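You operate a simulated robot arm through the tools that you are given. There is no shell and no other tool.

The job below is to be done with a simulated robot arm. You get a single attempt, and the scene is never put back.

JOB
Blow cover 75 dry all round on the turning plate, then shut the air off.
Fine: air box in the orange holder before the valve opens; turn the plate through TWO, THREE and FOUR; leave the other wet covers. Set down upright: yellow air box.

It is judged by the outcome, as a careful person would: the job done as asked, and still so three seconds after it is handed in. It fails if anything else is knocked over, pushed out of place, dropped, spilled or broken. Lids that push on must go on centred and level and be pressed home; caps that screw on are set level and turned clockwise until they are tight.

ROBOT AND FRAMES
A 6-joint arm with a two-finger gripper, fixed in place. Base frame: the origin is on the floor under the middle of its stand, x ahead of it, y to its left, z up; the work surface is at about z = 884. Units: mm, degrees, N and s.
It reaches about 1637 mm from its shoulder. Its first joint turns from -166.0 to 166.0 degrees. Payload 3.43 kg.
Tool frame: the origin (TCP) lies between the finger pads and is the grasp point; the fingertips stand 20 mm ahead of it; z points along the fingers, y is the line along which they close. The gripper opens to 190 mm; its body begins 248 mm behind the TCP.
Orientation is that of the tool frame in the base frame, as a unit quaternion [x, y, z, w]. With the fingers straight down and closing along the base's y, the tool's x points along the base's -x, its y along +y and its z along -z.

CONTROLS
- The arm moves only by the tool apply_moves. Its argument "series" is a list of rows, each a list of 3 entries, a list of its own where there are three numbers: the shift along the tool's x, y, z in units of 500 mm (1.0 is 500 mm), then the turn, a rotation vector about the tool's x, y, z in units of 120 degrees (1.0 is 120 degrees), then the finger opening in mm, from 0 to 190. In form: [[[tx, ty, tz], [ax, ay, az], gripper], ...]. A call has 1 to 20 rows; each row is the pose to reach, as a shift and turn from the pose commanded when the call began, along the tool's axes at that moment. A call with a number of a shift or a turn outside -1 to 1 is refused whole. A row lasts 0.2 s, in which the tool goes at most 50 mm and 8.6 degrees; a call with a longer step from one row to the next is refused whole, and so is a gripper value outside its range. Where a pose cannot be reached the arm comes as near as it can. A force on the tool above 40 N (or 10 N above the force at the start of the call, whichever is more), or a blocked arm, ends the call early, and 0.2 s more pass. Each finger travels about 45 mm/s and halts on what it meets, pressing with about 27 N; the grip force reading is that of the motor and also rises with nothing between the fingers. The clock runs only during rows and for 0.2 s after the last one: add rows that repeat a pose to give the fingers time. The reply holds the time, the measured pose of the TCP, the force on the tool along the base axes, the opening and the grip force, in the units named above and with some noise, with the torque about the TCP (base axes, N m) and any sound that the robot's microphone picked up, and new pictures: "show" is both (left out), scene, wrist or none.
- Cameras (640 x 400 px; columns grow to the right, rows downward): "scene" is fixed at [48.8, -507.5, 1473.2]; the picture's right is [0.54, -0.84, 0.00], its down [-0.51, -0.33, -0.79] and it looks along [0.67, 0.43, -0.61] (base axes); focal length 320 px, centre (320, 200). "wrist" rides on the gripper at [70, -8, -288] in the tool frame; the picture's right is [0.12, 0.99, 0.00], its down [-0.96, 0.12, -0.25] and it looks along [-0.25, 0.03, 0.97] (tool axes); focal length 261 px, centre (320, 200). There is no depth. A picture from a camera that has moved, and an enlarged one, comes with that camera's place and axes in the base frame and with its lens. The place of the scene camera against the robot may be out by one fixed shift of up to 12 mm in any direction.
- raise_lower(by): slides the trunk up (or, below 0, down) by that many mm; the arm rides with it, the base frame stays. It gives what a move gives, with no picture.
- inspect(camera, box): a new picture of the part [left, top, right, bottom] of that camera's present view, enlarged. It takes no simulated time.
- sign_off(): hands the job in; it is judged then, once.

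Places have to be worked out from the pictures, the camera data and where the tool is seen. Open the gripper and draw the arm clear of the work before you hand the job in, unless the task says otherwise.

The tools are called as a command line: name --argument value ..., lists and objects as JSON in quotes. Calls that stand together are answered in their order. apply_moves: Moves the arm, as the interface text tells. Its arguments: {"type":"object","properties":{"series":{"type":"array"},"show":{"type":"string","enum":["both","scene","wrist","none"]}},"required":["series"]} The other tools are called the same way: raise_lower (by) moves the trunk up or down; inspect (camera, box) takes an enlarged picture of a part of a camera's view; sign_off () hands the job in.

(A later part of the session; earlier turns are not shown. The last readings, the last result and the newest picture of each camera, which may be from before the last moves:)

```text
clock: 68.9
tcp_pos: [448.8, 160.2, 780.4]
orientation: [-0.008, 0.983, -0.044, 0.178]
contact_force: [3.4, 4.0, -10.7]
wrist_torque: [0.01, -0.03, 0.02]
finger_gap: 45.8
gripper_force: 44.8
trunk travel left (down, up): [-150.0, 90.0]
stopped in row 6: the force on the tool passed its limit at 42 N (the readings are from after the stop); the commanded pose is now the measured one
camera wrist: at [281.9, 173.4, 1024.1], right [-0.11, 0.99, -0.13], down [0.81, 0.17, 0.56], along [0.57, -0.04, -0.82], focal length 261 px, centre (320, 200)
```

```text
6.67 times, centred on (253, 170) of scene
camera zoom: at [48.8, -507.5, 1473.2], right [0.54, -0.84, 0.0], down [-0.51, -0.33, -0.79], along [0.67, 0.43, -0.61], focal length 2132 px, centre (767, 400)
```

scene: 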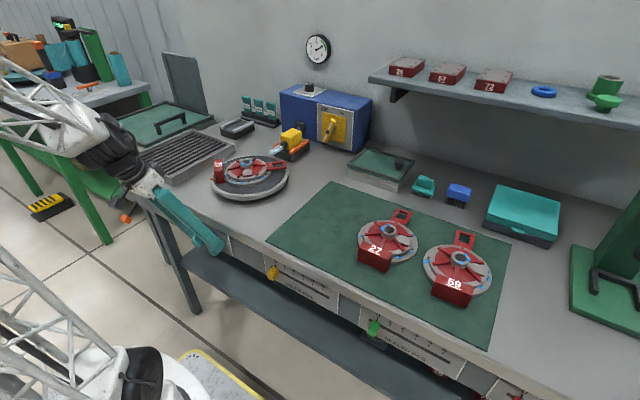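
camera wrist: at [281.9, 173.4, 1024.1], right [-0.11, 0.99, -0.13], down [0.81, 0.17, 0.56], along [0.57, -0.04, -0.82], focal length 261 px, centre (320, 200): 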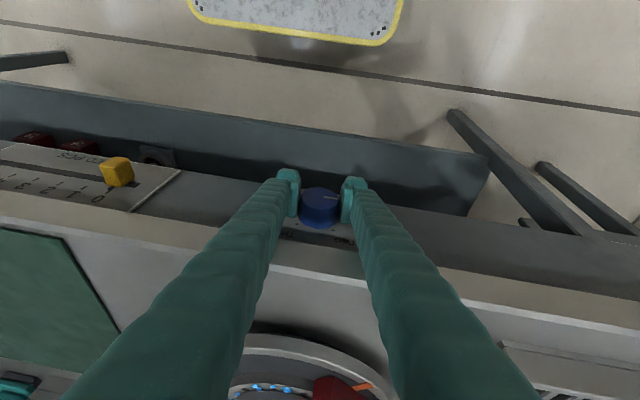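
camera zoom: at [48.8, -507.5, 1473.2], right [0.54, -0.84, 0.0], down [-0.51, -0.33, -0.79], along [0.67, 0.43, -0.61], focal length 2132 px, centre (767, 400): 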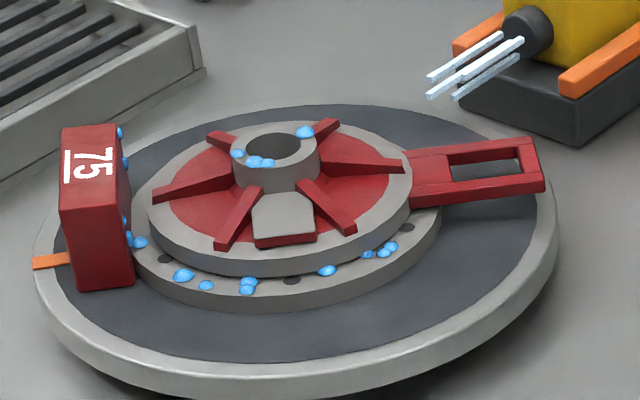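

The knob and plate turned about 40° (plate moves clockwise from above) before the force limit paused it. I'll continue more slowly for the remaining ~50°.

apply_moves --series '[[[0, 0, 0], [-0.03, 0, 0.0113], 30], [[0, 0, 0], [-0.06, 0, 0.0226], 30], [[0, 0, 0], [-0.09, 0, 0.0338], 30], [[0, 0, 0], [-0.12, 0, 0.0451], 30], [[0, 0, 0], [-0.15, 0, 0.0564], 30], [[0, 0, 0], [-0.18, 0, 0.0677], 30], [[0, 0, 0], [-0.21, 0, 0.079], 30], [[0, 0, 0], [-0.24, 0, 0.0903], 30], [[0, 0, 0], [-0.27, 0, 0.1015], 30], [[0, 0, 0], [-0.3, 0, 0.1128], 30], [[0, 0, 0], [-0.33, 0, 0.1241], 30], [[0, 0, 0], [-0.36, 0, 0.1354], 30], [[0, 0, 0], [-0.39, 0, 0.1467], 30], [[0, 0, 0], [-0.39, 0, 0.1467], 30]]' --show "none"

inspect --camera "wrist" --box '[240, 150, 400, 250]'

inspect --camera "scene" --box '[205, 140, 301, 200]'

```text
clock: 69.8
tcp_pos: [448.8, 160.3, 779.9]
orientation: [0.01, 0.983, 0.056, 0.174]
contact_force: [15.0, 5.5, -23.4]
wrist_torque: [0.03, -0.07, -0.05]
finger_gap: 45.5
gripper_force: 45.3
out of reach, approached as far as the arm can: row 4
trunk travel left (down, up): [-150.0, 90.0]
stopped in row 4: the force on the tool passed its limit at 46 N (the readings are from after the stop); the commanded pose is now the measured one
```

```text
4.00 times, centred on (320, 200) of wrist
camera zoom: at [284.1, 124.4, 1023.5], right [-0.11, 0.99, 0.07], down [0.82, 0.05, 0.57], along [0.56, 0.12, -0.82], focal length 1043 px, centre (320, 200)
```

zoom: 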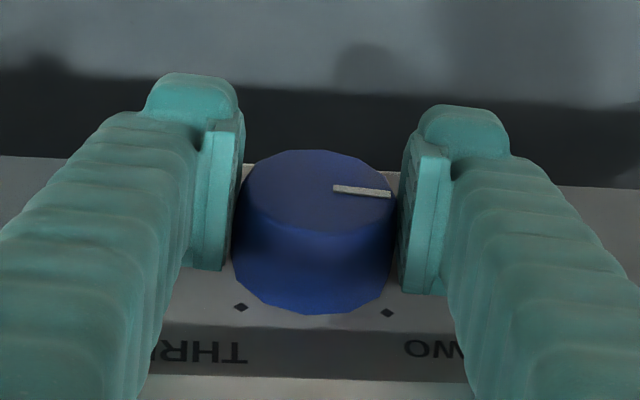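

```text
6.67 times, centred on (253, 170) of scene
camera zoom: at [48.8, -507.5, 1473.2], right [0.54, -0.84, 0.0], down [-0.51, -0.33, -0.79], along [0.67, 0.43, -0.61], focal length 2132 px, centre (767, 400)
```

zoom: 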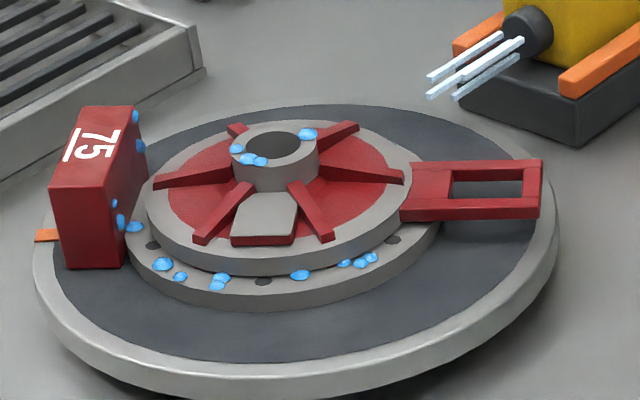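

The arm can't lean past about +6° this way, so I'll work in strokes: release, swing back 45°, re-grip.

apply_moves --series '[[[0, 0, 0], [0, 0, 0], 54], [[0, 0, 0], [0, 0, 0], 60], [[0, 0, 0], [0, 0, 0], 60], [[0, 0, 0], [0.0585, 0, -0.022], 60], [[0, 0, 0], [0.117, 0, -0.044], 60], [[0, 0, 0], [0.1755, 0, -0.066], 60], [[0, 0, 0], [0.234, 0, -0.088], 60], [[0, 0, 0], [0.2925, 0, -0.11], 60], [[0, 0, 0], [0.351, 0, -0.132], 60], [[0, 0, 0], [0.351, 0, -0.132], 60]]' --show "none"

inspect --camera "wrist" --box '[240, 150, 400, 250]'

inspect --camera "scene" --box '[205, 140, 301, 200]'

```text
clock: 72.0
tcp_pos: [448.8, 160.5, 782.3]
orientation: [-0.061, 0.929, -0.324, 0.166]
contact_force: [-1.7, -0.6, -0.1]
wrist_torque: [0.02, -0.03, 0.0]
finger_gap: 60.1
gripper_force: 0.0
trunk travel left (down, up): [-150.0, 90.0]
```

```text
4.00 times, centred on (320, 200) of wrist
camera zoom: at [283.1, 305.7, 979.2], right [-0.12, 0.75, -0.65], down [0.82, 0.45, 0.37], along [0.57, -0.49, -0.66], focal length 1043 px, centre (320, 200)
```

zoom: 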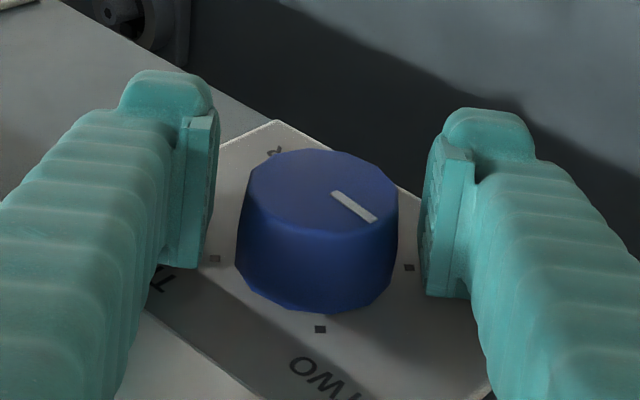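

```text
6.67 times, centred on (253, 170) of scene
camera zoom: at [48.8, -507.5, 1473.2], right [0.54, -0.84, 0.0], down [-0.51, -0.33, -0.79], along [0.67, 0.43, -0.61], focal length 2132 px, centre (767, 400)
```

zoom: 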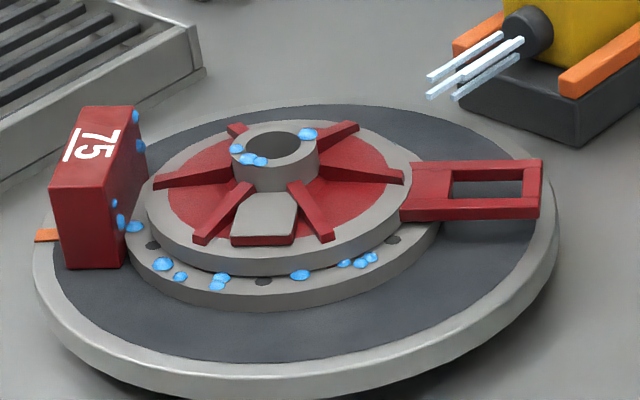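

The knob stays where it was left (about 51° from ONE). Re-gripping and turning the remaining ~39° to TWO.

apply_moves --series '[[[0, 0, 0], [0, 0, 0], 50], [[0, 0, 0], [0, 0, 0], 40], [[0, 0, 0], [0, 0, 0], 30], [[0, 0, 0], [0, 0, 0], 30], [[0, 0, 0], [-0.04, 0, 0.015], 30], [[0, 0, 0], [-0.08, 0, 0.03], 30], [[0, 0, 0], [-0.12, 0, 0.045], 30], [[0, 0, 0], [-0.16, 0, 0.06], 30], [[0, 0, 0], [-0.2, 0, 0.075], 30], [[0, 0, 0], [-0.24, 0, 0.09], 30], [[0, 0, 0], [-0.28, 0, 0.105], 30], [[0, 0, 0], [-0.304, 0, 0.1144], 30], [[0, 0, 0], [-0.304, 0, 0.1144], 30]]' --show "none"

inspect --camera "wrist" --box '[240, 150, 400, 250]'

inspect --camera "scene" --box '[205, 140, 301, 200]'

```text
clock: 74.8
tcp_pos: [449.3, 159.7, 781.1]
orientation: [0.001, 0.985, 0.004, 0.174]
contact_force: [8.5, 14.2, -1.7]
wrist_torque: [0.04, -0.04, -0.01]
finger_gap: 45.4
gripper_force: 45.3
trunk travel left (down, up): [-150.0, 90.0]
```

```text
4.00 times, centred on (320, 200) of wrist
camera zoom: at [283.8, 149.7, 1027.0], right [-0.11, 0.99, -0.03], down [0.82, 0.11, 0.56], along [0.56, 0.04, -0.82], focal length 1043 px, centre (320, 200)
```

zoom: 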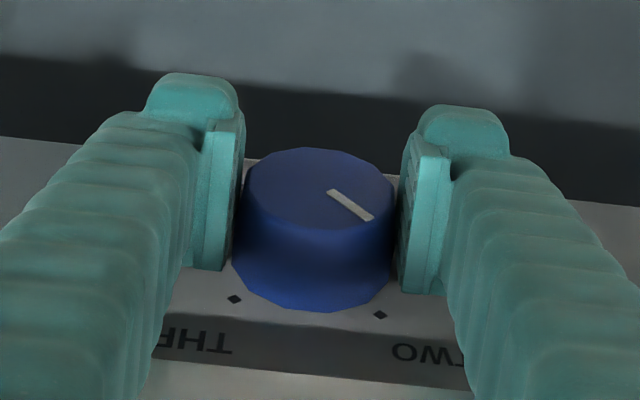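

```text
6.67 times, centred on (253, 170) of scene
camera zoom: at [48.8, -507.5, 1473.2], right [0.54, -0.84, 0.0], down [-0.51, -0.33, -0.79], along [0.67, 0.43, -0.61], focal length 2132 px, centre (767, 400)
```

zoom: 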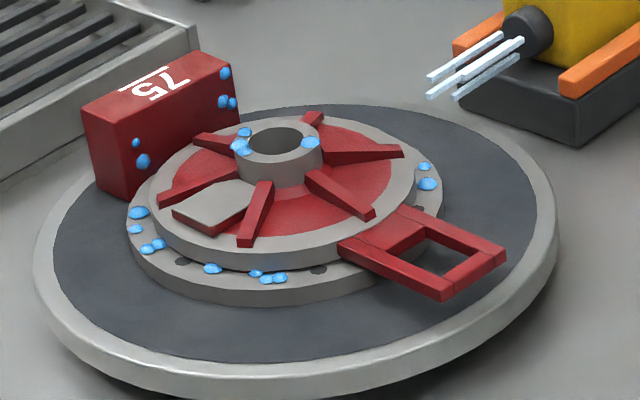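

The plate's label now faces left; the knob pointer reads about 5° short of TWO. I'll add that small turn, then release.

apply_moves --series '[[[0, 0, 0], [-0.016, 0, 0.006], 30], [[0, 0, 0], [-0.033, 0, 0.0124], 30], [[0, 0, 0], [-0.042, 0, 0.0158], 30], [[0, 0, 0], [-0.042, 0, 0.0158], 30]]' --show "none"

inspect --camera "wrist" --box '[240, 150, 400, 250]'

inspect --camera "scene" --box '[205, 140, 301, 200]'

```text
clock: 75.8
tcp_pos: [449.0, 160.2, 780.1]
orientation: [0.009, 0.983, 0.049, 0.176]
contact_force: [-2.5, 16.5, 11.0]
wrist_torque: [0.0, -0.05, 0.14]
finger_gap: 45.6
gripper_force: 44.7
trunk travel left (down, up): [-150.0, 90.0]
```

```text
4.00 times, centred on (320, 200) of wrist
camera zoom: at [283.6, 126.8, 1024.9], right [-0.11, 0.99, 0.06], down [0.82, 0.06, 0.57], along [0.56, 0.11, -0.82], focal length 1043 px, centre (320, 200)
```

zoom: 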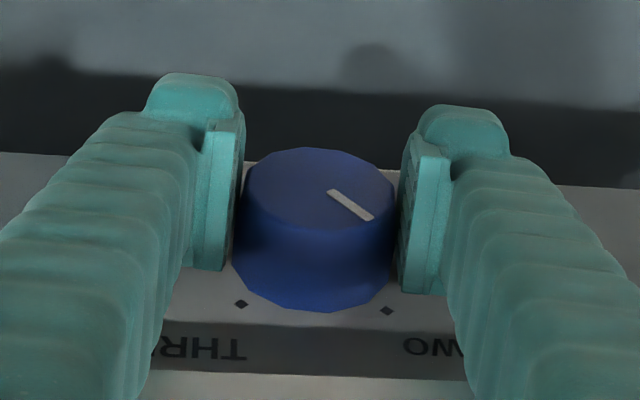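

```text
6.67 times, centred on (253, 170) of scene
camera zoom: at [48.8, -507.5, 1473.2], right [0.54, -0.84, 0.0], down [-0.51, -0.33, -0.79], along [0.67, 0.43, -0.61], focal length 2132 px, centre (767, 400)
```

zoom: 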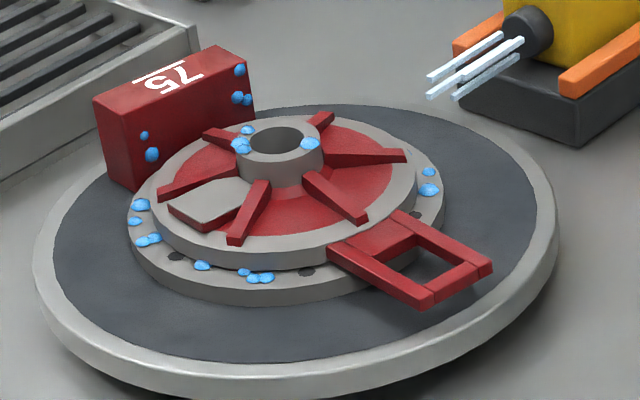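

The knob is now at TWO. I'll release, back straight off, and rise so I can check the drops from above while the air works.

apply_moves --series '[[[0, 0, 0], [0, 0, 0], 54], [[0, 0, 0], [0, 0, 0], 62], [[0.04, 0, -0.015], [0, 0, 0], 66], [[0.0937, 0, -0.0347], [0, 0, 0], 70], [[0.0644, 0.0085, -0.114], [0, 0, 0], 80], [[0.035, 0.017, -0.193], [0, 0, 0], 90], [[0.0057, 0.0254, -0.272], [0, 0, 0], 100], [[-0.0236, 0.0339, -0.352], [0, 0, 0], 110], [[-0.053, 0.0423, -0.431], [0, 0, 0], 120], [[-0.0823, 0.0508, -0.51], [0, 0, 0], 130], [[-0.1116, 0.0592, -0.59], [0, 0, 0], 140], [[-0.1409, 0.0677, -0.6692], [0, 0, 0], 150], [[-0.1409, 0.0677, -0.6692], [0, 0, 0], 150]]' --show "wrist"

inspect --camera "wrist" --box '[220, 190, 420, 315]'

inspect --camera "scene" --box '[205, 140, 301, 200]'

```text
clock: 78.6
tcp_pos: [400.9, 159.8, 1119.3]
orientation: [0.01, 0.983, 0.05, 0.175]
contact_force: [0.0, 0.2, 0.6]
wrist_torque: [0.01, -0.02, 0.01]
finger_gap: 150.1
gripper_force: 0.0
out of reach, approached as far as the arm can: row 3, 4
trunk travel left (down, up): [-150.0, 90.0]
camera wrist: at [234.8, 126.3, 1363.2], right [-0.11, 0.99, 0.06], down [0.82, 0.06, 0.57], along [0.56, 0.11, -0.82], focal length 261 px, centre (320, 200)
```

wrist: 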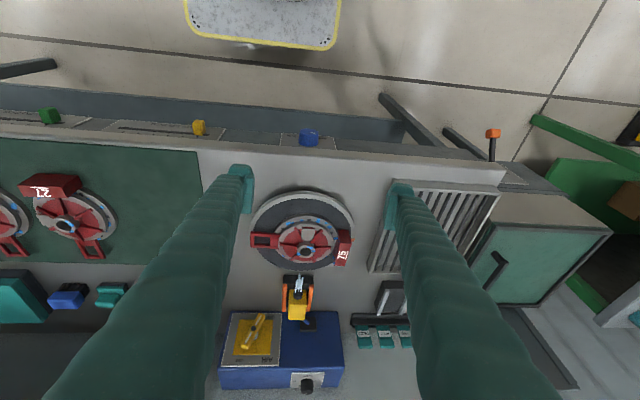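

```text
3.20 times, centred on (320, 252) of wrist
camera zoom: at [234.8, 126.3, 1363.2], right [-0.11, 0.99, 0.06], down [0.82, 0.06, 0.57], along [0.56, 0.11, -0.82], focal length 834 px, centre (320, 32)
```

zoom: 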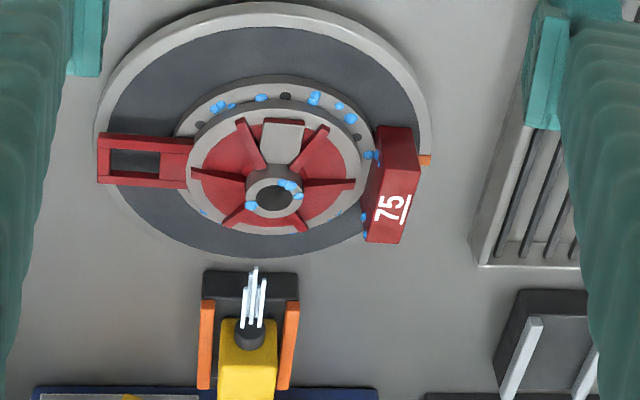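

```text
6.67 times, centred on (253, 170) of scene
camera zoom: at [48.8, -507.5, 1473.2], right [0.54, -0.84, 0.0], down [-0.51, -0.33, -0.79], along [0.67, 0.43, -0.61], focal length 2132 px, centre (767, 400)
```

zoom: 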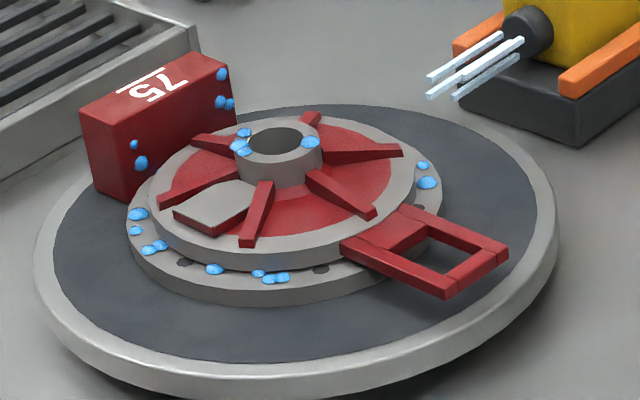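

On release the knob settled back about 5° (to where it was before the last nudge), so I'll check the plate angle and drops from overhead.

apply_moves --series '[[[-0.07, -0.001, 0.003], [0.008, 0.028, -0.0015], 150], [[-0.14, -0.003, 0.006], [0.016, 0.056, -0.003], 150], [[-0.21, -0.004, 0.009], [0.024, 0.085, -0.0045], 150], [[-0.28, -0.005, 0.011], [0.032, 0.113, -0.006], 150], [[-0.35, -0.0065, 0.013], [0.04, 0.141, -0.0075], 150], [[-0.397, -0.0076, 0.0155], [0.047, 0.169, -0.0087], 150], [[-0.397, -0.0076, 0.0155], [0.047, 0.169, -0.0087], 150]]' --show "none"

inspect --camera "wrist" --box '[240, 130, 400, 260]'

inspect --camera "wrist" --box '[280, 160, 376, 220]'

```text
clock: 80.2
tcp_pos: [588.9, 148.6, 1181.6]
orientation: [0.0, 1.0, 0.001, -0.003]
contact_force: [0.9, 0.4, 0.8]
wrist_torque: [-0.02, 0.07, -0.02]
finger_gap: 149.8
gripper_force: 0.1
trunk travel left (down, up): [-150.0, 90.0]
```

```text
3.08 times, centred on (320, 195) of wrist
camera zoom: at [519.7, 139.7, 1469.8], right [-0.12, 0.99, 0.0], down [0.96, 0.11, 0.24], along [0.24, 0.03, -0.97], focal length 802 px, centre (320, 215)
```

zoom: 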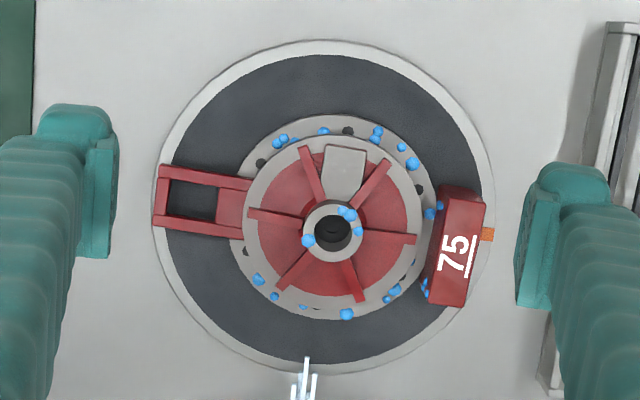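

```text
6.67 times, centred on (328, 190) of wrist
camera zoom: at [519.7, 139.7, 1469.8], right [-0.12, 0.99, 0.0], down [0.96, 0.11, 0.24], along [0.24, 0.03, -0.97], focal length 1738 px, centre (267, 267)
```

zoom: 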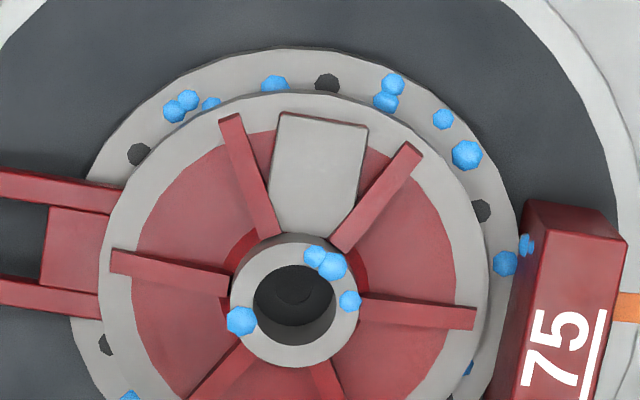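

From overhead the label points to +y, so the plate is at TWO within a degree or two. I'll wait a few seconds here and compare the drops facing the jets.

inspect --camera "wrist" --box '[276, 190, 372, 260]'

apply_moves --series '[[[0, 0, 0], [0, 0, 0], 150], [[0, 0, 0], [0, 0, 0], 150], [[0, 0, 0], [0, 0, 0], 150], [[0, 0, 0], [0, 0, 0], 150], [[0, 0, 0], [0, 0, 0], 150], [[0, 0, 0], [0, 0, 0], 150], [[0, 0, 0], [0, 0, 0], 150], [[0, 0, 0], [0, 0, 0], 150], [[0, 0, 0], [0, 0, 0], 150], [[0, 0, 0], [0, 0, 0], 150], [[0, 0, 0], [0, 0, 0], 150], [[0, 0, 0], [0, 0, 0], 150], [[0, 0, 0], [0, 0, 0], 150], [[0, 0, 0], [0, 0, 0], 150], [[0, 0, 0], [0, 0, 0], 150], [[0, 0, 0], [0, 0, 0], 150], [[0, 0, 0], [0, 0, 0], 150], [[0, 0, 0], [0, 0, 0], 150], [[0, 0, 0], [0, 0, 0], 150], [[0, 0, 0], [0, 0, 0], 150]]' --show "none"

inspect --camera "wrist" --box '[276, 190, 372, 260]'

```text
5.71 times, centred on (324, 225) of wrist
camera zoom: at [519.7, 139.7, 1469.8], right [-0.12, 0.99, 0.0], down [0.96, 0.11, 0.24], along [0.24, 0.03, -0.97], focal length 1489 px, centre (297, 57)
```

zoom: 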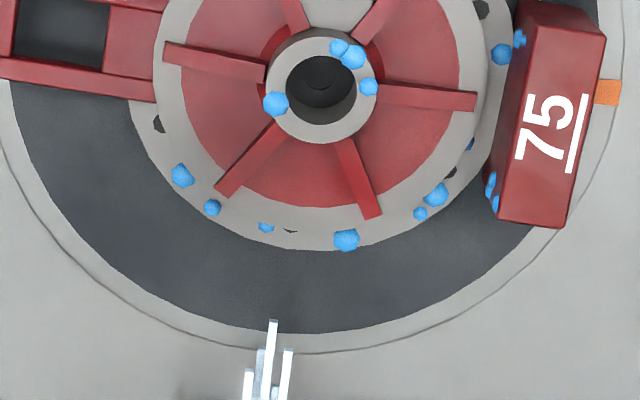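

```text
clock: 84.4
tcp_pos: [588.3, 148.1, 1181.5]
orientation: [0.0, 1.0, 0.001, -0.002]
contact_force: [0.0, 0.4, 0.3]
wrist_torque: [0.01, 0.0, 0.0]
finger_gap: 149.9
gripper_force: 0.0
trunk travel left (down, up): [-150.0, 90.0]
```

```text
5.71 times, centred on (324, 225) of wrist
camera zoom: at [518.7, 139.5, 1470.1], right [-0.12, 0.99, 0.0], down [0.96, 0.11, 0.24], along [0.24, 0.03, -0.97], focal length 1489 px, centre (297, 57)
```

zoom: 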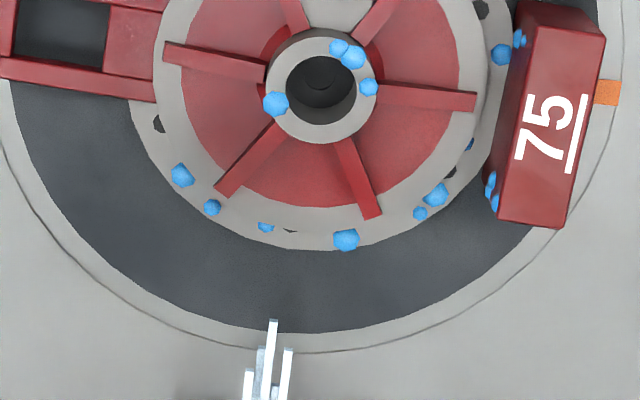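

No visible change in 4 s, so drying may just be slow. I'll hold still for another 8 s and compare again.

apply_moves --series '[[[0, 0, 0], [0, 0, 0], 150], [[0, 0, 0], [0, 0, 0], 150], [[0, 0, 0], [0, 0, 0], 150], [[0, 0, 0], [0, 0, 0], 150], [[0, 0, 0], [0, 0, 0], 150], [[0, 0, 0], [0, 0, 0], 150], [[0, 0, 0], [0, 0, 0], 150], [[0, 0, 0], [0, 0, 0], 150], [[0, 0, 0], [0, 0, 0], 150], [[0, 0, 0], [0, 0, 0], 150], [[0, 0, 0], [0, 0, 0], 150], [[0, 0, 0], [0, 0, 0], 150], [[0, 0, 0], [0, 0, 0], 150], [[0, 0, 0], [0, 0, 0], 150], [[0, 0, 0], [0, 0, 0], 150], [[0, 0, 0], [0, 0, 0], 150], [[0, 0, 0], [0, 0, 0], 150], [[0, 0, 0], [0, 0, 0], 150], [[0, 0, 0], [0, 0, 0], 150], [[0, 0, 0], [0, 0, 0], 150]]' --show "none"

apply_moves --series '[[[0, 0, 0], [0, 0, 0], 150], [[0, 0, 0], [0, 0, 0], 150], [[0, 0, 0], [0, 0, 0], 150], [[0, 0, 0], [0, 0, 0], 150], [[0, 0, 0], [0, 0, 0], 150], [[0, 0, 0], [0, 0, 0], 150], [[0, 0, 0], [0, 0, 0], 150], [[0, 0, 0], [0, 0, 0], 150], [[0, 0, 0], [0, 0, 0], 150], [[0, 0, 0], [0, 0, 0], 150], [[0, 0, 0], [0, 0, 0], 150], [[0, 0, 0], [0, 0, 0], 150], [[0, 0, 0], [0, 0, 0], 150], [[0, 0, 0], [0, 0, 0], 150], [[0, 0, 0], [0, 0, 0], 150], [[0, 0, 0], [0, 0, 0], 150], [[0, 0, 0], [0, 0, 0], 150], [[0, 0, 0], [0, 0, 0], 150], [[0, 0, 0], [0, 0, 0], 150], [[0, 0, 0], [0, 0, 0], 150]]' --show "none"

inspect --camera "wrist" --box '[276, 190, 372, 260]'

inspect --camera "wrist" --box '[200, 170, 440, 320]'

inspect --camera "scene" --box '[250, 100, 378, 180]'

```text
clock: 88.6
tcp_pos: [588.5, 148.7, 1182.5]
orientation: [0.001, 1.0, 0.0, -0.001]
contact_force: [-0.4, -0.8, -0.5]
wrist_torque: [0.0, -0.02, 0.0]
finger_gap: 149.9
gripper_force: 0.1
trunk travel left (down, up): [-150.0, 90.0]
```

```text
clock: 92.8
tcp_pos: [588.6, 148.8, 1182.5]
orientation: [0.001, 1.0, 0.001, -0.001]
contact_force: [0.0, -0.3, 0.1]
wrist_torque: [-0.02, -0.03, 0.02]
finger_gap: 149.8
gripper_force: 0.1
trunk travel left (down, up): [-150.0, 90.0]
```

```text
5.71 times, centred on (324, 225) of wrist
camera zoom: at [518.7, 139.5, 1470.1], right [-0.12, 0.99, 0.0], down [0.96, 0.11, 0.24], along [0.24, 0.03, -0.97], focal length 1489 px, centre (297, 57)
```

zoom: 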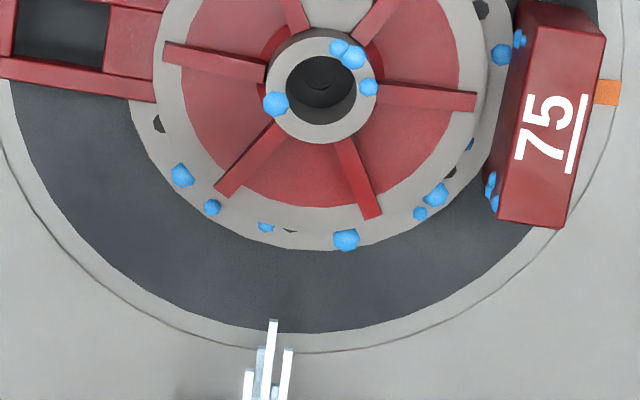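

```text
2.67 times, centred on (320, 245) of wrist
camera zoom: at [518.7, 139.5, 1470.1], right [-0.12, 0.99, 0.0], down [0.96, 0.11, 0.24], along [0.24, 0.03, -0.97], focal length 695 px, centre (320, 80)
```

zoom: 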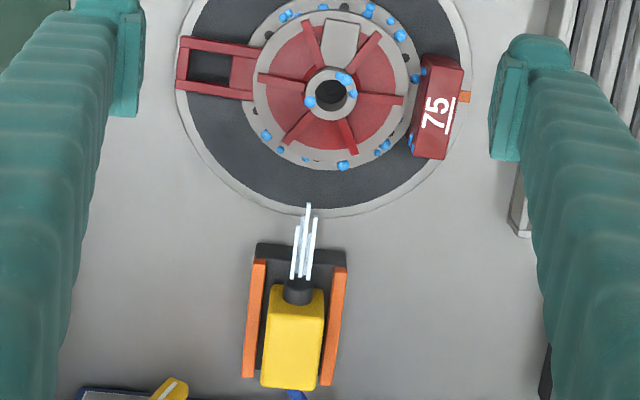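

```text
5.00 times, centred on (314, 140) of scene
camera zoom: at [48.8, -507.5, 1473.2], right [0.54, -0.84, 0.0], down [-0.51, -0.33, -0.79], along [0.67, 0.43, -0.61], focal length 1599 px, centre (350, 500)
```

zoom: 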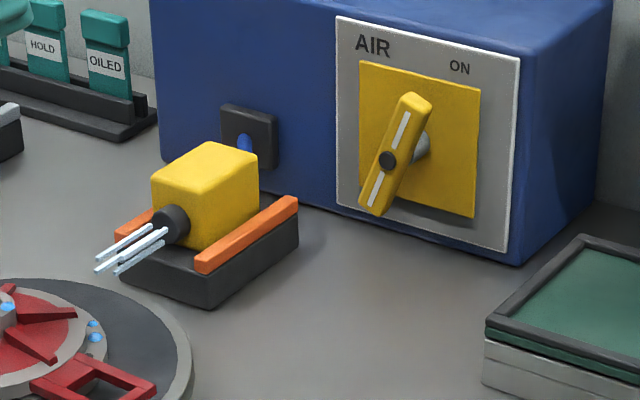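

Nothing dried yet: comparing angles, the plate actually sits about 4° short of TWO (it slipped back when I released at the edge of reach). I'll return to the knob leaning the other way and set TWO exactly.

apply_moves --series '[[[0.06, 0.003, 0.01], [0.04, -0.027, -0.007], 130], [[0.125, 0.007, 0.03], [0.082, -0.054, -0.0145], 110], [[0.19, 0.011, 0.06], [0.124, -0.081, -0.022], 90], [[0.255, 0.015, 0.1], [0.165, -0.108, -0.029], 75], [[0.32, 0.019, 0.145], [0.206, -0.136, -0.0363], 62], [[0.377, 0.0224, 0.184], [0.2474, -0.1628, -0.0436], 62], [[0.377, 0.0224, 0.184], [0.2474, -0.1628, -0.0436], 62]]' --show "none"

```text
clock: 94.4
tcp_pos: [399.3, 161.6, 1089.5]
orientation: [-0.044, 0.952, -0.255, 0.166]
contact_force: [0.2, 0.3, 0.0]
wrist_torque: [-0.02, -0.05, 0.02]
finger_gap: 61.8
gripper_force: 0.0
trunk travel left (down, up): [-150.0, 90.0]
```

In front of the bench with a 30° lean. Now descending to knob height at x≈400.

apply_moves --series '[[[0.0229, 0.0384, 0.0629], [0, 0, 0], 62], [[0.0458, 0.0767, 0.1258], [0, 0, 0], 62], [[0.0687, 0.1151, 0.1886], [0, 0, 0], 62], [[0.0916, 0.1534, 0.2515], [0, 0, 0], 62], [[0.1144, 0.1918, 0.3144], [0, 0, 0], 62], [[0.1373, 0.2301, 0.3773], [0, 0, 0], 62], [[0.1602, 0.2685, 0.4401], [0, 0, 0], 62], [[0.1831, 0.3068, 0.503], [0, 0, 0], 62], [[0.1831, 0.3068, 0.503], [0, 0, 0], 62]]' --show "none"

inspect --camera "wrist" --box '[240, 150, 400, 250]'

inspect --camera "scene" --box '[205, 140, 301, 200]'

```text
clock: 96.4
tcp_pos: [400.1, 159.2, 780.4]
orientation: [-0.045, 0.952, -0.254, 0.165]
contact_force: [-0.6, 1.0, -0.1]
wrist_torque: [0.02, 0.01, 0.02]
finger_gap: 61.7
gripper_force: 0.0
trunk travel left (down, up): [-150.0, 90.0]
```

```text
4.00 times, centred on (320, 200) of wrist
camera zoom: at [236.7, 274.7, 998.9], right [-0.11, 0.84, -0.53], down [0.82, 0.38, 0.43], along [0.56, -0.39, -0.73], focal length 1043 px, centre (320, 200)
```

zoom: 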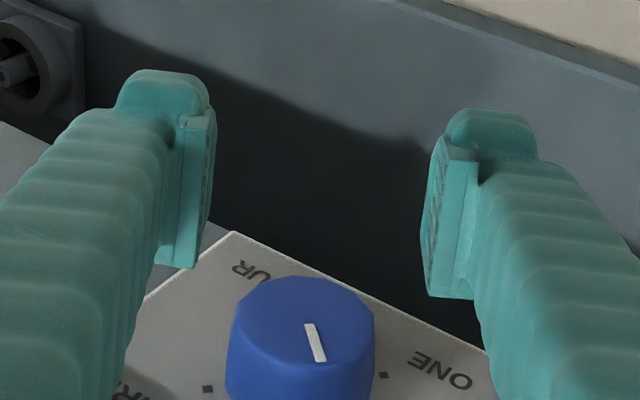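

```text
6.67 times, centred on (253, 170) of scene
camera zoom: at [48.8, -507.5, 1473.2], right [0.54, -0.84, 0.0], down [-0.51, -0.33, -0.79], along [0.67, 0.43, -0.61], focal length 2132 px, centre (767, 400)
```

zoom: 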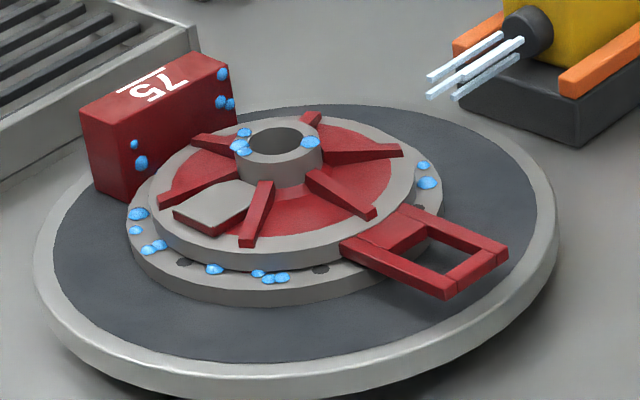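

The orange mark on the plate measures at 90°, so the plate does sit in the TWO detent, and it has now had over 20 s of air there. I'll go on to THREE, watching the drops: first lean to about -52°, still in front of the knob.

apply_moves --series '[[[0, 0, 0], [0.0572, 0, -0.0215], 60], [[0, 0, 0], [0.1144, 0, -0.043], 58], [[0, 0, 0], [0.1716, 0, -0.0645], 58], [[0, 0, 0], [0.1716, 0, -0.0645], 58]]' --show "none"

inspect --camera "wrist" --box '[240, 150, 400, 250]'

```text
clock: 97.4
tcp_pos: [398.8, 159.4, 781.4]
orientation: [-0.078, 0.886, -0.431, 0.154]
contact_force: [0.1, -1.2, 0.0]
wrist_torque: [0.03, 0.02, 0.03]
finger_gap: 57.8
gripper_force: 0.1
trunk travel left (down, up): [-150.0, 90.0]
```

```text
4.00 times, centred on (320, 200) of wrist
camera zoom: at [235.9, 348.3, 940.5], right [-0.12, 0.58, -0.81], down [0.82, 0.51, 0.25], along [0.56, -0.63, -0.54], focal length 1043 px, centre (320, 200)
```

zoom: 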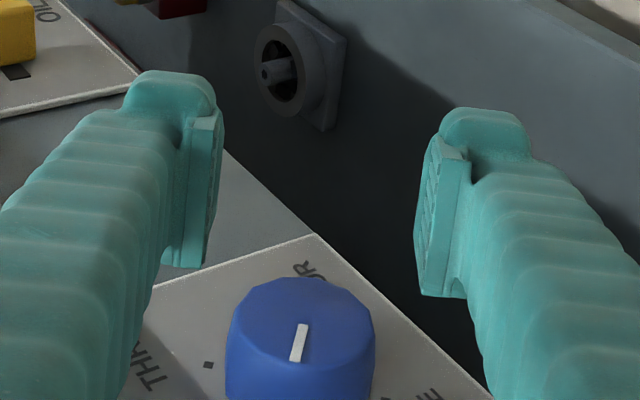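

The pointer reads TWO (about 47° from vertical) and the knob is laterally centred. Advancing onto the knob.

apply_moves --series '[[[-0.03, 0, 0.0109], [0, 0, 0], 58], [[-0.06, 0, 0.0217], [0, 0, 0], 58], [[-0.08, 0, 0.029], [0, 0, 0], 58], [[-0.0913, 0, 0.033], [0, 0, 0], 58], [[-0.0913, 0, 0.033], [0, 0, 0], 58]]' --show "none"

inspect --camera "wrist" --box '[240, 150, 400, 250]'

```text
clock: 98.6
tcp_pos: [447.8, 160.3, 781.4]
orientation: [-0.078, 0.886, -0.43, 0.154]
contact_force: [0.3, 0.1, -0.2]
wrist_torque: [-0.03, -0.01, 0.01]
finger_gap: 57.8
gripper_force: 0.0
trunk travel left (down, up): [-150.0, 90.0]
```

```text
4.00 times, centred on (320, 200) of wrist
camera zoom: at [284.3, 348.1, 941.5], right [-0.12, 0.58, -0.81], down [0.82, 0.51, 0.25], along [0.56, -0.63, -0.54], focal length 1043 px, centre (320, 200)
```

zoom: 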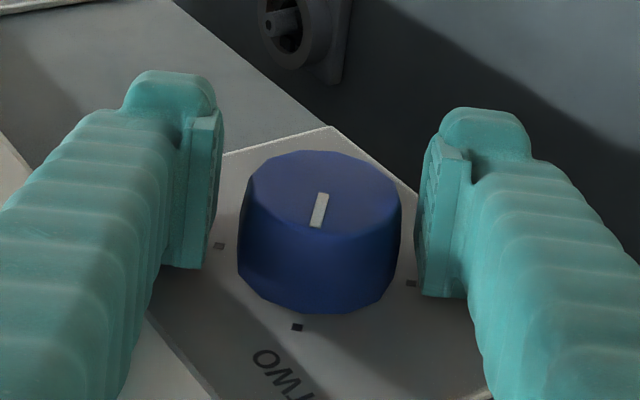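

Here the pointer lines up with the TWO dot exactly. I'll grip and turn +52° toward THREE in small steps.

apply_moves --series '[[[0, 0, 0], [0, 0, 0], 50], [[0, 0, 0], [0, 0, 0], 40], [[0, 0, 0], [0, 0, 0], 30], [[0, 0, 0], [0, 0, 0], 30], [[0, 0, 0], [-0.034, 0, 0.0126], 30], [[0, 0, 0], [-0.068, 0, 0.0252], 30], [[0, 0, 0], [-0.102, 0, 0.0378], 30], [[0, 0, 0], [-0.136, 0, 0.0504], 30], [[0, 0, 0], [-0.17, 0, 0.063], 30], [[0, 0, 0], [-0.204, 0, 0.0756], 30], [[0, 0, 0], [-0.238, 0, 0.0882], 30], [[0, 0, 0], [-0.272, 0, 0.1008], 30], [[0, 0, 0], [-0.306, 0, 0.1134], 30], [[0, 0, 0], [-0.34, 0, 0.126], 30], [[0, 0, 0], [-0.374, 0, 0.1386], 30], [[0, 0, 0], [-0.4, 0, 0.1483], 30], [[0, 0, 0], [-0.4, 0, 0.1483], 30]]' --show "none"

inspect --camera "wrist" --box '[240, 150, 400, 250]'

inspect --camera "scene" --box '[205, 140, 301, 200]'

```text
clock: 102.2
tcp_pos: [446.9, 159.5, 781.0]
orientation: [0.0, 0.985, -0.006, 0.173]
contact_force: [14.6, -8.8, 9.1]
wrist_torque: [-0.04, -0.23, -0.06]
finger_gap: 45.7
gripper_force: 45.2
trunk travel left (down, up): [-150.0, 90.0]
```

```text
4.00 times, centred on (320, 200) of wrist
camera zoom: at [283.6, 154.6, 1028.3], right [-0.11, 0.99, -0.05], down [0.82, 0.12, 0.56], along [0.56, 0.02, -0.83], focal length 1043 px, centre (320, 200)
```

zoom: 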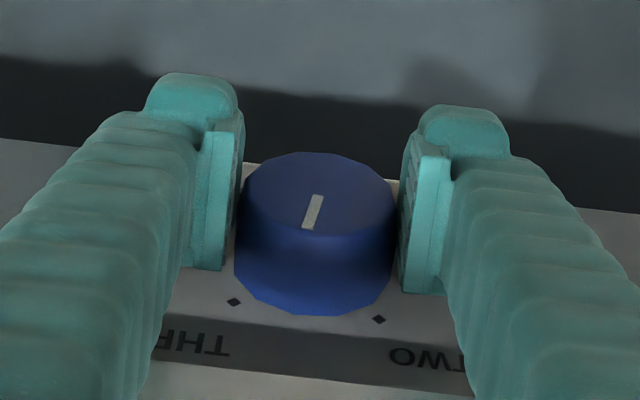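

```text
6.67 times, centred on (253, 170) of scene
camera zoom: at [48.8, -507.5, 1473.2], right [0.54, -0.84, 0.0], down [-0.51, -0.33, -0.79], along [0.67, 0.43, -0.61], focal length 2132 px, centre (767, 400)
```

zoom: 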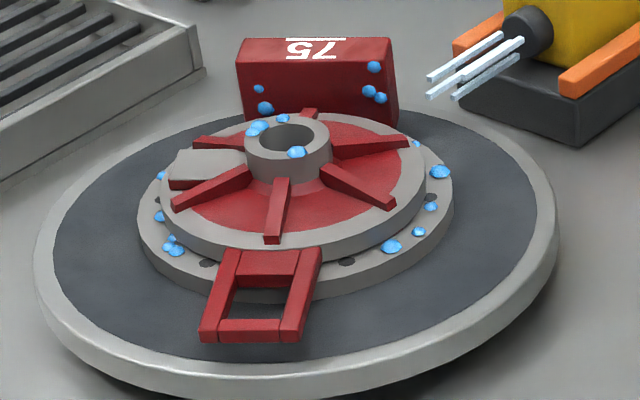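

Turned about 51° past TWO without trouble. Releasing, swinging back 45°, and re-gripping for the rest.

apply_moves --series '[[[0, 0, 0], [0, 0, 0], 52], [[0, 0, 0], [0, 0, 0], 58], [[0, 0, 0], [0, 0, 0], 58], [[0, 0, 0], [0.0587, 0, -0.0213], 58], [[0, 0, 0], [0.1175, 0, -0.0427], 58], [[0, 0, 0], [0.1762, 0, -0.064], 58], [[0, 0, 0], [0.235, 0, -0.0853], 58], [[0, 0, 0], [0.2937, 0, -0.1067], 58], [[0, 0, 0], [0.3524, 0, -0.128], 58], [[0, 0, 0], [0.3524, 0, -0.128], 58], [[0, 0, 0], [0.3524, 0, -0.128], 50], [[0, 0, 0], [0.3524, 0, -0.128], 40], [[0, 0, 0], [0.3524, 0, -0.128], 30], [[0, 0, 0], [0.3524, 0, -0.128], 30]]' --show "none"

inspect --camera "wrist" --box '[240, 150, 400, 250]'

inspect --camera "scene" --box '[205, 140, 301, 200]'

```text
clock: 105.2
tcp_pos: [447.2, 162.0, 779.3]
orientation: [-0.066, 0.908, -0.382, 0.159]
contact_force: [-0.1, 8.0, -13.6]
wrist_torque: [0.02, 0.15, 0.2]
finger_gap: 46.1
gripper_force: 44.8
trunk travel left (down, up): [-150.0, 90.0]
```

```text
4.00 times, centred on (320, 200) of wrist
camera zoom: at [284.2, 331.7, 959.3], right [-0.11, 0.67, -0.74], down [0.82, 0.48, 0.31], along [0.56, -0.57, -0.6], focal length 1043 px, centre (320, 200)
```

zoom: 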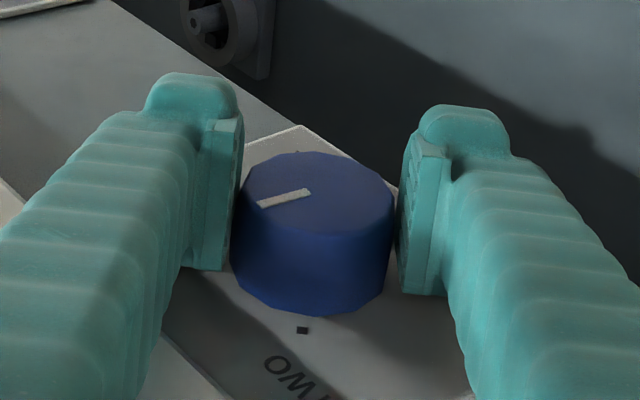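

```text
6.67 times, centred on (253, 170) of scene
camera zoom: at [48.8, -507.5, 1473.2], right [0.54, -0.84, 0.0], down [-0.51, -0.33, -0.79], along [0.67, 0.43, -0.61], focal length 2132 px, centre (767, 400)
```

zoom: 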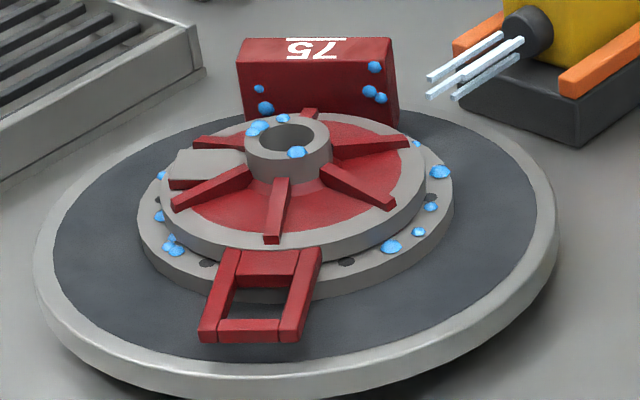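

Re-gripped. Turning the remaining ~39° to THREE.

apply_moves --series '[[[0, 0, 0], [-0.034, 0, 0.0126], 30], [[0, 0, 0], [-0.068, 0, 0.0252], 30], [[0, 0, 0], [-0.102, 0, 0.0378], 30], [[0, 0, 0], [-0.136, 0, 0.0504], 30], [[0, 0, 0], [-0.17, 0, 0.063], 30], [[0, 0, 0], [-0.204, 0, 0.0756], 30], [[0, 0, 0], [-0.238, 0, 0.0882], 30], [[0, 0, 0], [-0.272, 0, 0.1008], 30], [[0, 0, 0], [-0.305, 0, 0.1125], 30], [[0, 0, 0], [-0.305, 0, 0.1125], 30]]' --show "none"

inspect --camera "wrist" --box '[240, 150, 400, 250]'

inspect --camera "scene" --box '[205, 140, 301, 200]'

```text
clock: 107.4
tcp_pos: [447.3, 161.0, 781.3]
orientation: [-0.008, 0.983, -0.057, 0.172]
contact_force: [-3.4, 32.3, -0.6]
wrist_torque: [0.04, 0.08, 0.46]
finger_gap: 46.0
gripper_force: 44.6
trunk travel left (down, up): [-150.0, 90.0]
```

```text
4.00 times, centred on (320, 200) of wrist
camera zoom: at [283.5, 181.4, 1026.8], right [-0.11, 0.98, -0.15], down [0.82, 0.17, 0.54], along [0.56, -0.07, -0.83], focal length 1043 px, centre (320, 200)
```

zoom: 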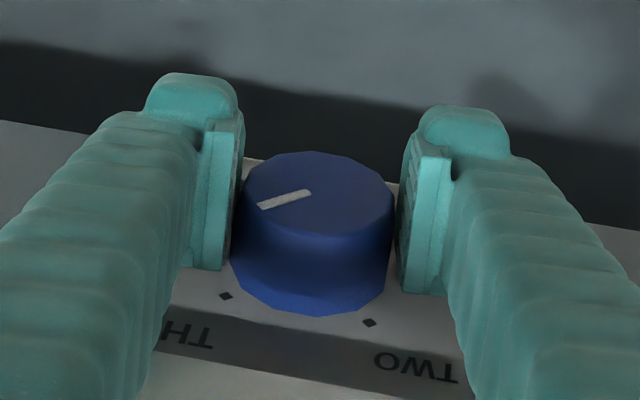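

```text
6.67 times, centred on (253, 170) of scene
camera zoom: at [48.8, -507.5, 1473.2], right [0.54, -0.84, 0.0], down [-0.51, -0.33, -0.79], along [0.67, 0.43, -0.61], focal length 2132 px, centre (767, 400)
```

zoom: 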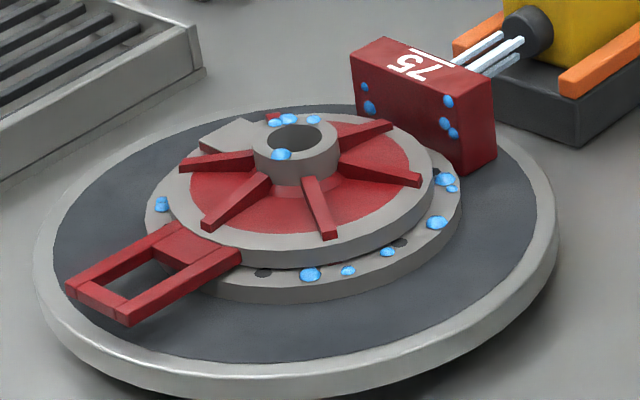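

The pointer reads -45°, i.e. THREE, and the label now faces the nozzle. I'll open the fingers and back straight off.

apply_moves --series '[[[0, 0, 0], [0, 0, 0], 50], [[0, 0, 0], [0, 0, 0], 56], [[0, 0, 0], [0, 0, 0], 60], [[0, 0, 0], [0, 0, 0], 60], [[0.03, 0, -0.011], [0, 0, 0], 60], [[0.0939, 0, -0.034], [0, 0, 0], 60], [[0.0939, 0, -0.034], [0, 0, 0], 60]]' --show "none"

inspect --camera "wrist" --box '[240, 170, 400, 270]'

inspect --camera "scene" --box '[205, 140, 301, 200]'

```text
clock: 109.0
tcp_pos: [397.2, 162.0, 781.2]
orientation: [-0.007, 0.983, -0.058, 0.173]
contact_force: [0.0, -0.7, 0.6]
wrist_torque: [-0.05, 0.04, 0.01]
finger_gap: 60.0
gripper_force: 0.2
trunk travel left (down, up): [-150.0, 90.0]
```

```text
4.00 times, centred on (320, 220) of wrist
camera zoom: at [233.2, 182.7, 1026.7], right [-0.11, 0.98, -0.16], down [0.82, 0.17, 0.54], along [0.56, -0.07, -0.83], focal length 1043 px, centre (320, 120)
```

zoom: 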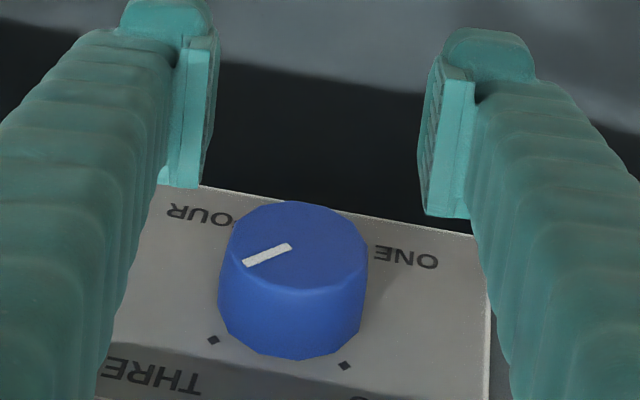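

```text
6.67 times, centred on (253, 170) of scene
camera zoom: at [48.8, -507.5, 1473.2], right [0.54, -0.84, 0.0], down [-0.51, -0.33, -0.79], along [0.67, 0.43, -0.61], focal length 2132 px, centre (767, 400)
```

zoom: 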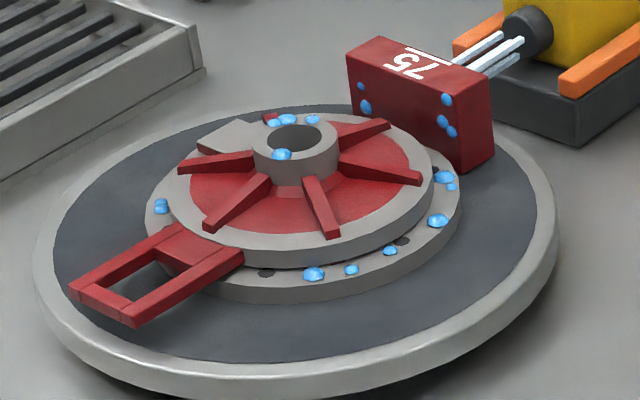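

At THREE the plate stays put. I'll lean back to -52° ready for the next stroke and give this position plenty of air time.

apply_moves --series '[[[0.002, 0, 0], [0.0591, 0, -0.0215], 58], [[0.002, 0, 0], [0.1182, 0, -0.043], 58], [[0.002, 0, 0], [0.1773, 0, -0.0644], 58], [[0.002, 0, 0], [0.2365, 0, -0.0859], 58], [[0.002, 0, 0], [0.2956, 0, -0.1073], 58], [[0.002, 0, 0], [0.3547, 0, -0.1288], 58], [[0.002, 0, 0], [0.3547, 0, -0.1288], 58], [[0.002, 0, 0], [0.3547, 0, -0.1288], 58], [[0.002, 0, 0], [0.3547, 0, -0.1288], 58], [[0.002, 0, 0], [0.3547, 0, -0.1288], 58], [[0.002, 0, 0], [0.3547, 0, -0.1288], 58], [[0.002, 0, 0], [0.3547, 0, -0.1288], 58], [[0.002, 0, 0], [0.3547, 0, -0.1288], 58], [[0.002, 0, 0], [0.3547, 0, -0.1288], 58], [[0.002, 0, 0], [0.3547, 0, -0.1288], 58], [[0.002, 0, 0], [0.3547, 0, -0.1288], 58], [[0.002, 0, 0], [0.3547, 0, -0.1288], 58], [[0.002, 0, 0], [0.3547, 0, -0.1288], 58], [[0.002, 0, 0], [0.3547, 0, -0.1288], 58], [[0.002, 0, 0], [0.3547, 0, -0.1288], 58]]' --show "none"

apply_moves --series '[[[0, 0, 0], [0, 0, 0], 58], [[0, 0, 0], [0, 0, 0], 58], [[0, 0, 0], [0, 0, 0], 58], [[0, 0, 0], [0, 0, 0], 58], [[0, 0, 0], [0, 0, 0], 58], [[0, 0, 0], [0, 0, 0], 58], [[0, 0, 0], [0, 0, 0], 58], [[0, 0, 0], [0, 0, 0], 58], [[0, 0, 0], [0, 0, 0], 58], [[0, 0, 0], [0, 0, 0], 58], [[0, 0, 0], [0, 0, 0], 58], [[0, 0, 0], [0, 0, 0], 58], [[0, 0, 0], [0, 0, 0], 58], [[0, 0, 0], [0, 0, 0], 58], [[0, 0, 0], [0, 0, 0], 58], [[0, 0, 0], [0, 0, 0], 58], [[0, 0, 0], [0, 0, 0], 58], [[0, 0, 0], [0, 0, 0], 58], [[0, 0, 0], [0, 0, 0], 58], [[0, 0, 0], [0, 0, 0], 58]]' --show "none"

inspect --camera "scene" --box '[205, 140, 301, 200]'

inspect --camera "wrist" --box '[240, 150, 400, 250]'

```text
clock: 113.2
tcp_pos: [396.9, 160.3, 780.7]
orientation: [-0.074, 0.886, -0.432, 0.154]
contact_force: [-0.3, -0.1, 0.1]
wrist_torque: [0.01, 0.01, -0.03]
finger_gap: 58.0
gripper_force: 0.1
trunk travel left (down, up): [-150.0, 90.0]
```

```text
clock: 117.4
tcp_pos: [397.4, 160.3, 781.0]
orientation: [-0.074, 0.886, -0.431, 0.154]
contact_force: [0.0, 0.5, -1.0]
wrist_torque: [0.01, -0.03, 0.01]
finger_gap: 58.0
gripper_force: 0.1
trunk travel left (down, up): [-150.0, 90.0]
```

```text
6.67 times, centred on (253, 170) of scene
camera zoom: at [48.8, -507.5, 1473.2], right [0.54, -0.84, 0.0], down [-0.51, -0.33, -0.79], along [0.67, 0.43, -0.61], focal length 2132 px, centre (767, 400)
```

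zoom: 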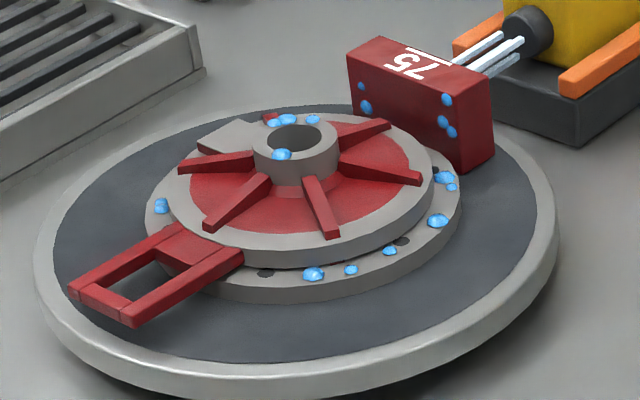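

```text
4.00 times, centred on (320, 200) of wrist
camera zoom: at [233.7, 349.9, 939.5], right [-0.11, 0.58, -0.81], down [0.82, 0.51, 0.25], along [0.56, -0.64, -0.53], focal length 1043 px, centre (320, 200)
```

zoom: 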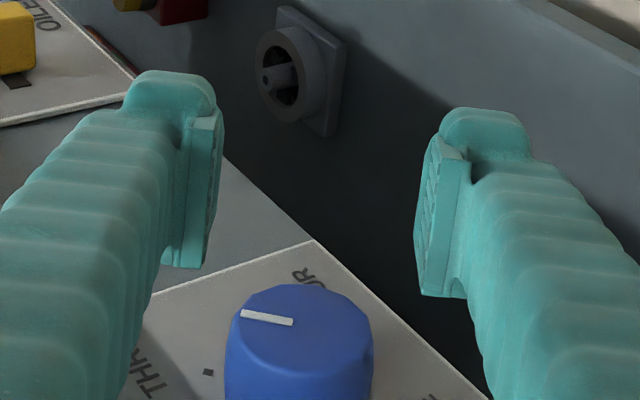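

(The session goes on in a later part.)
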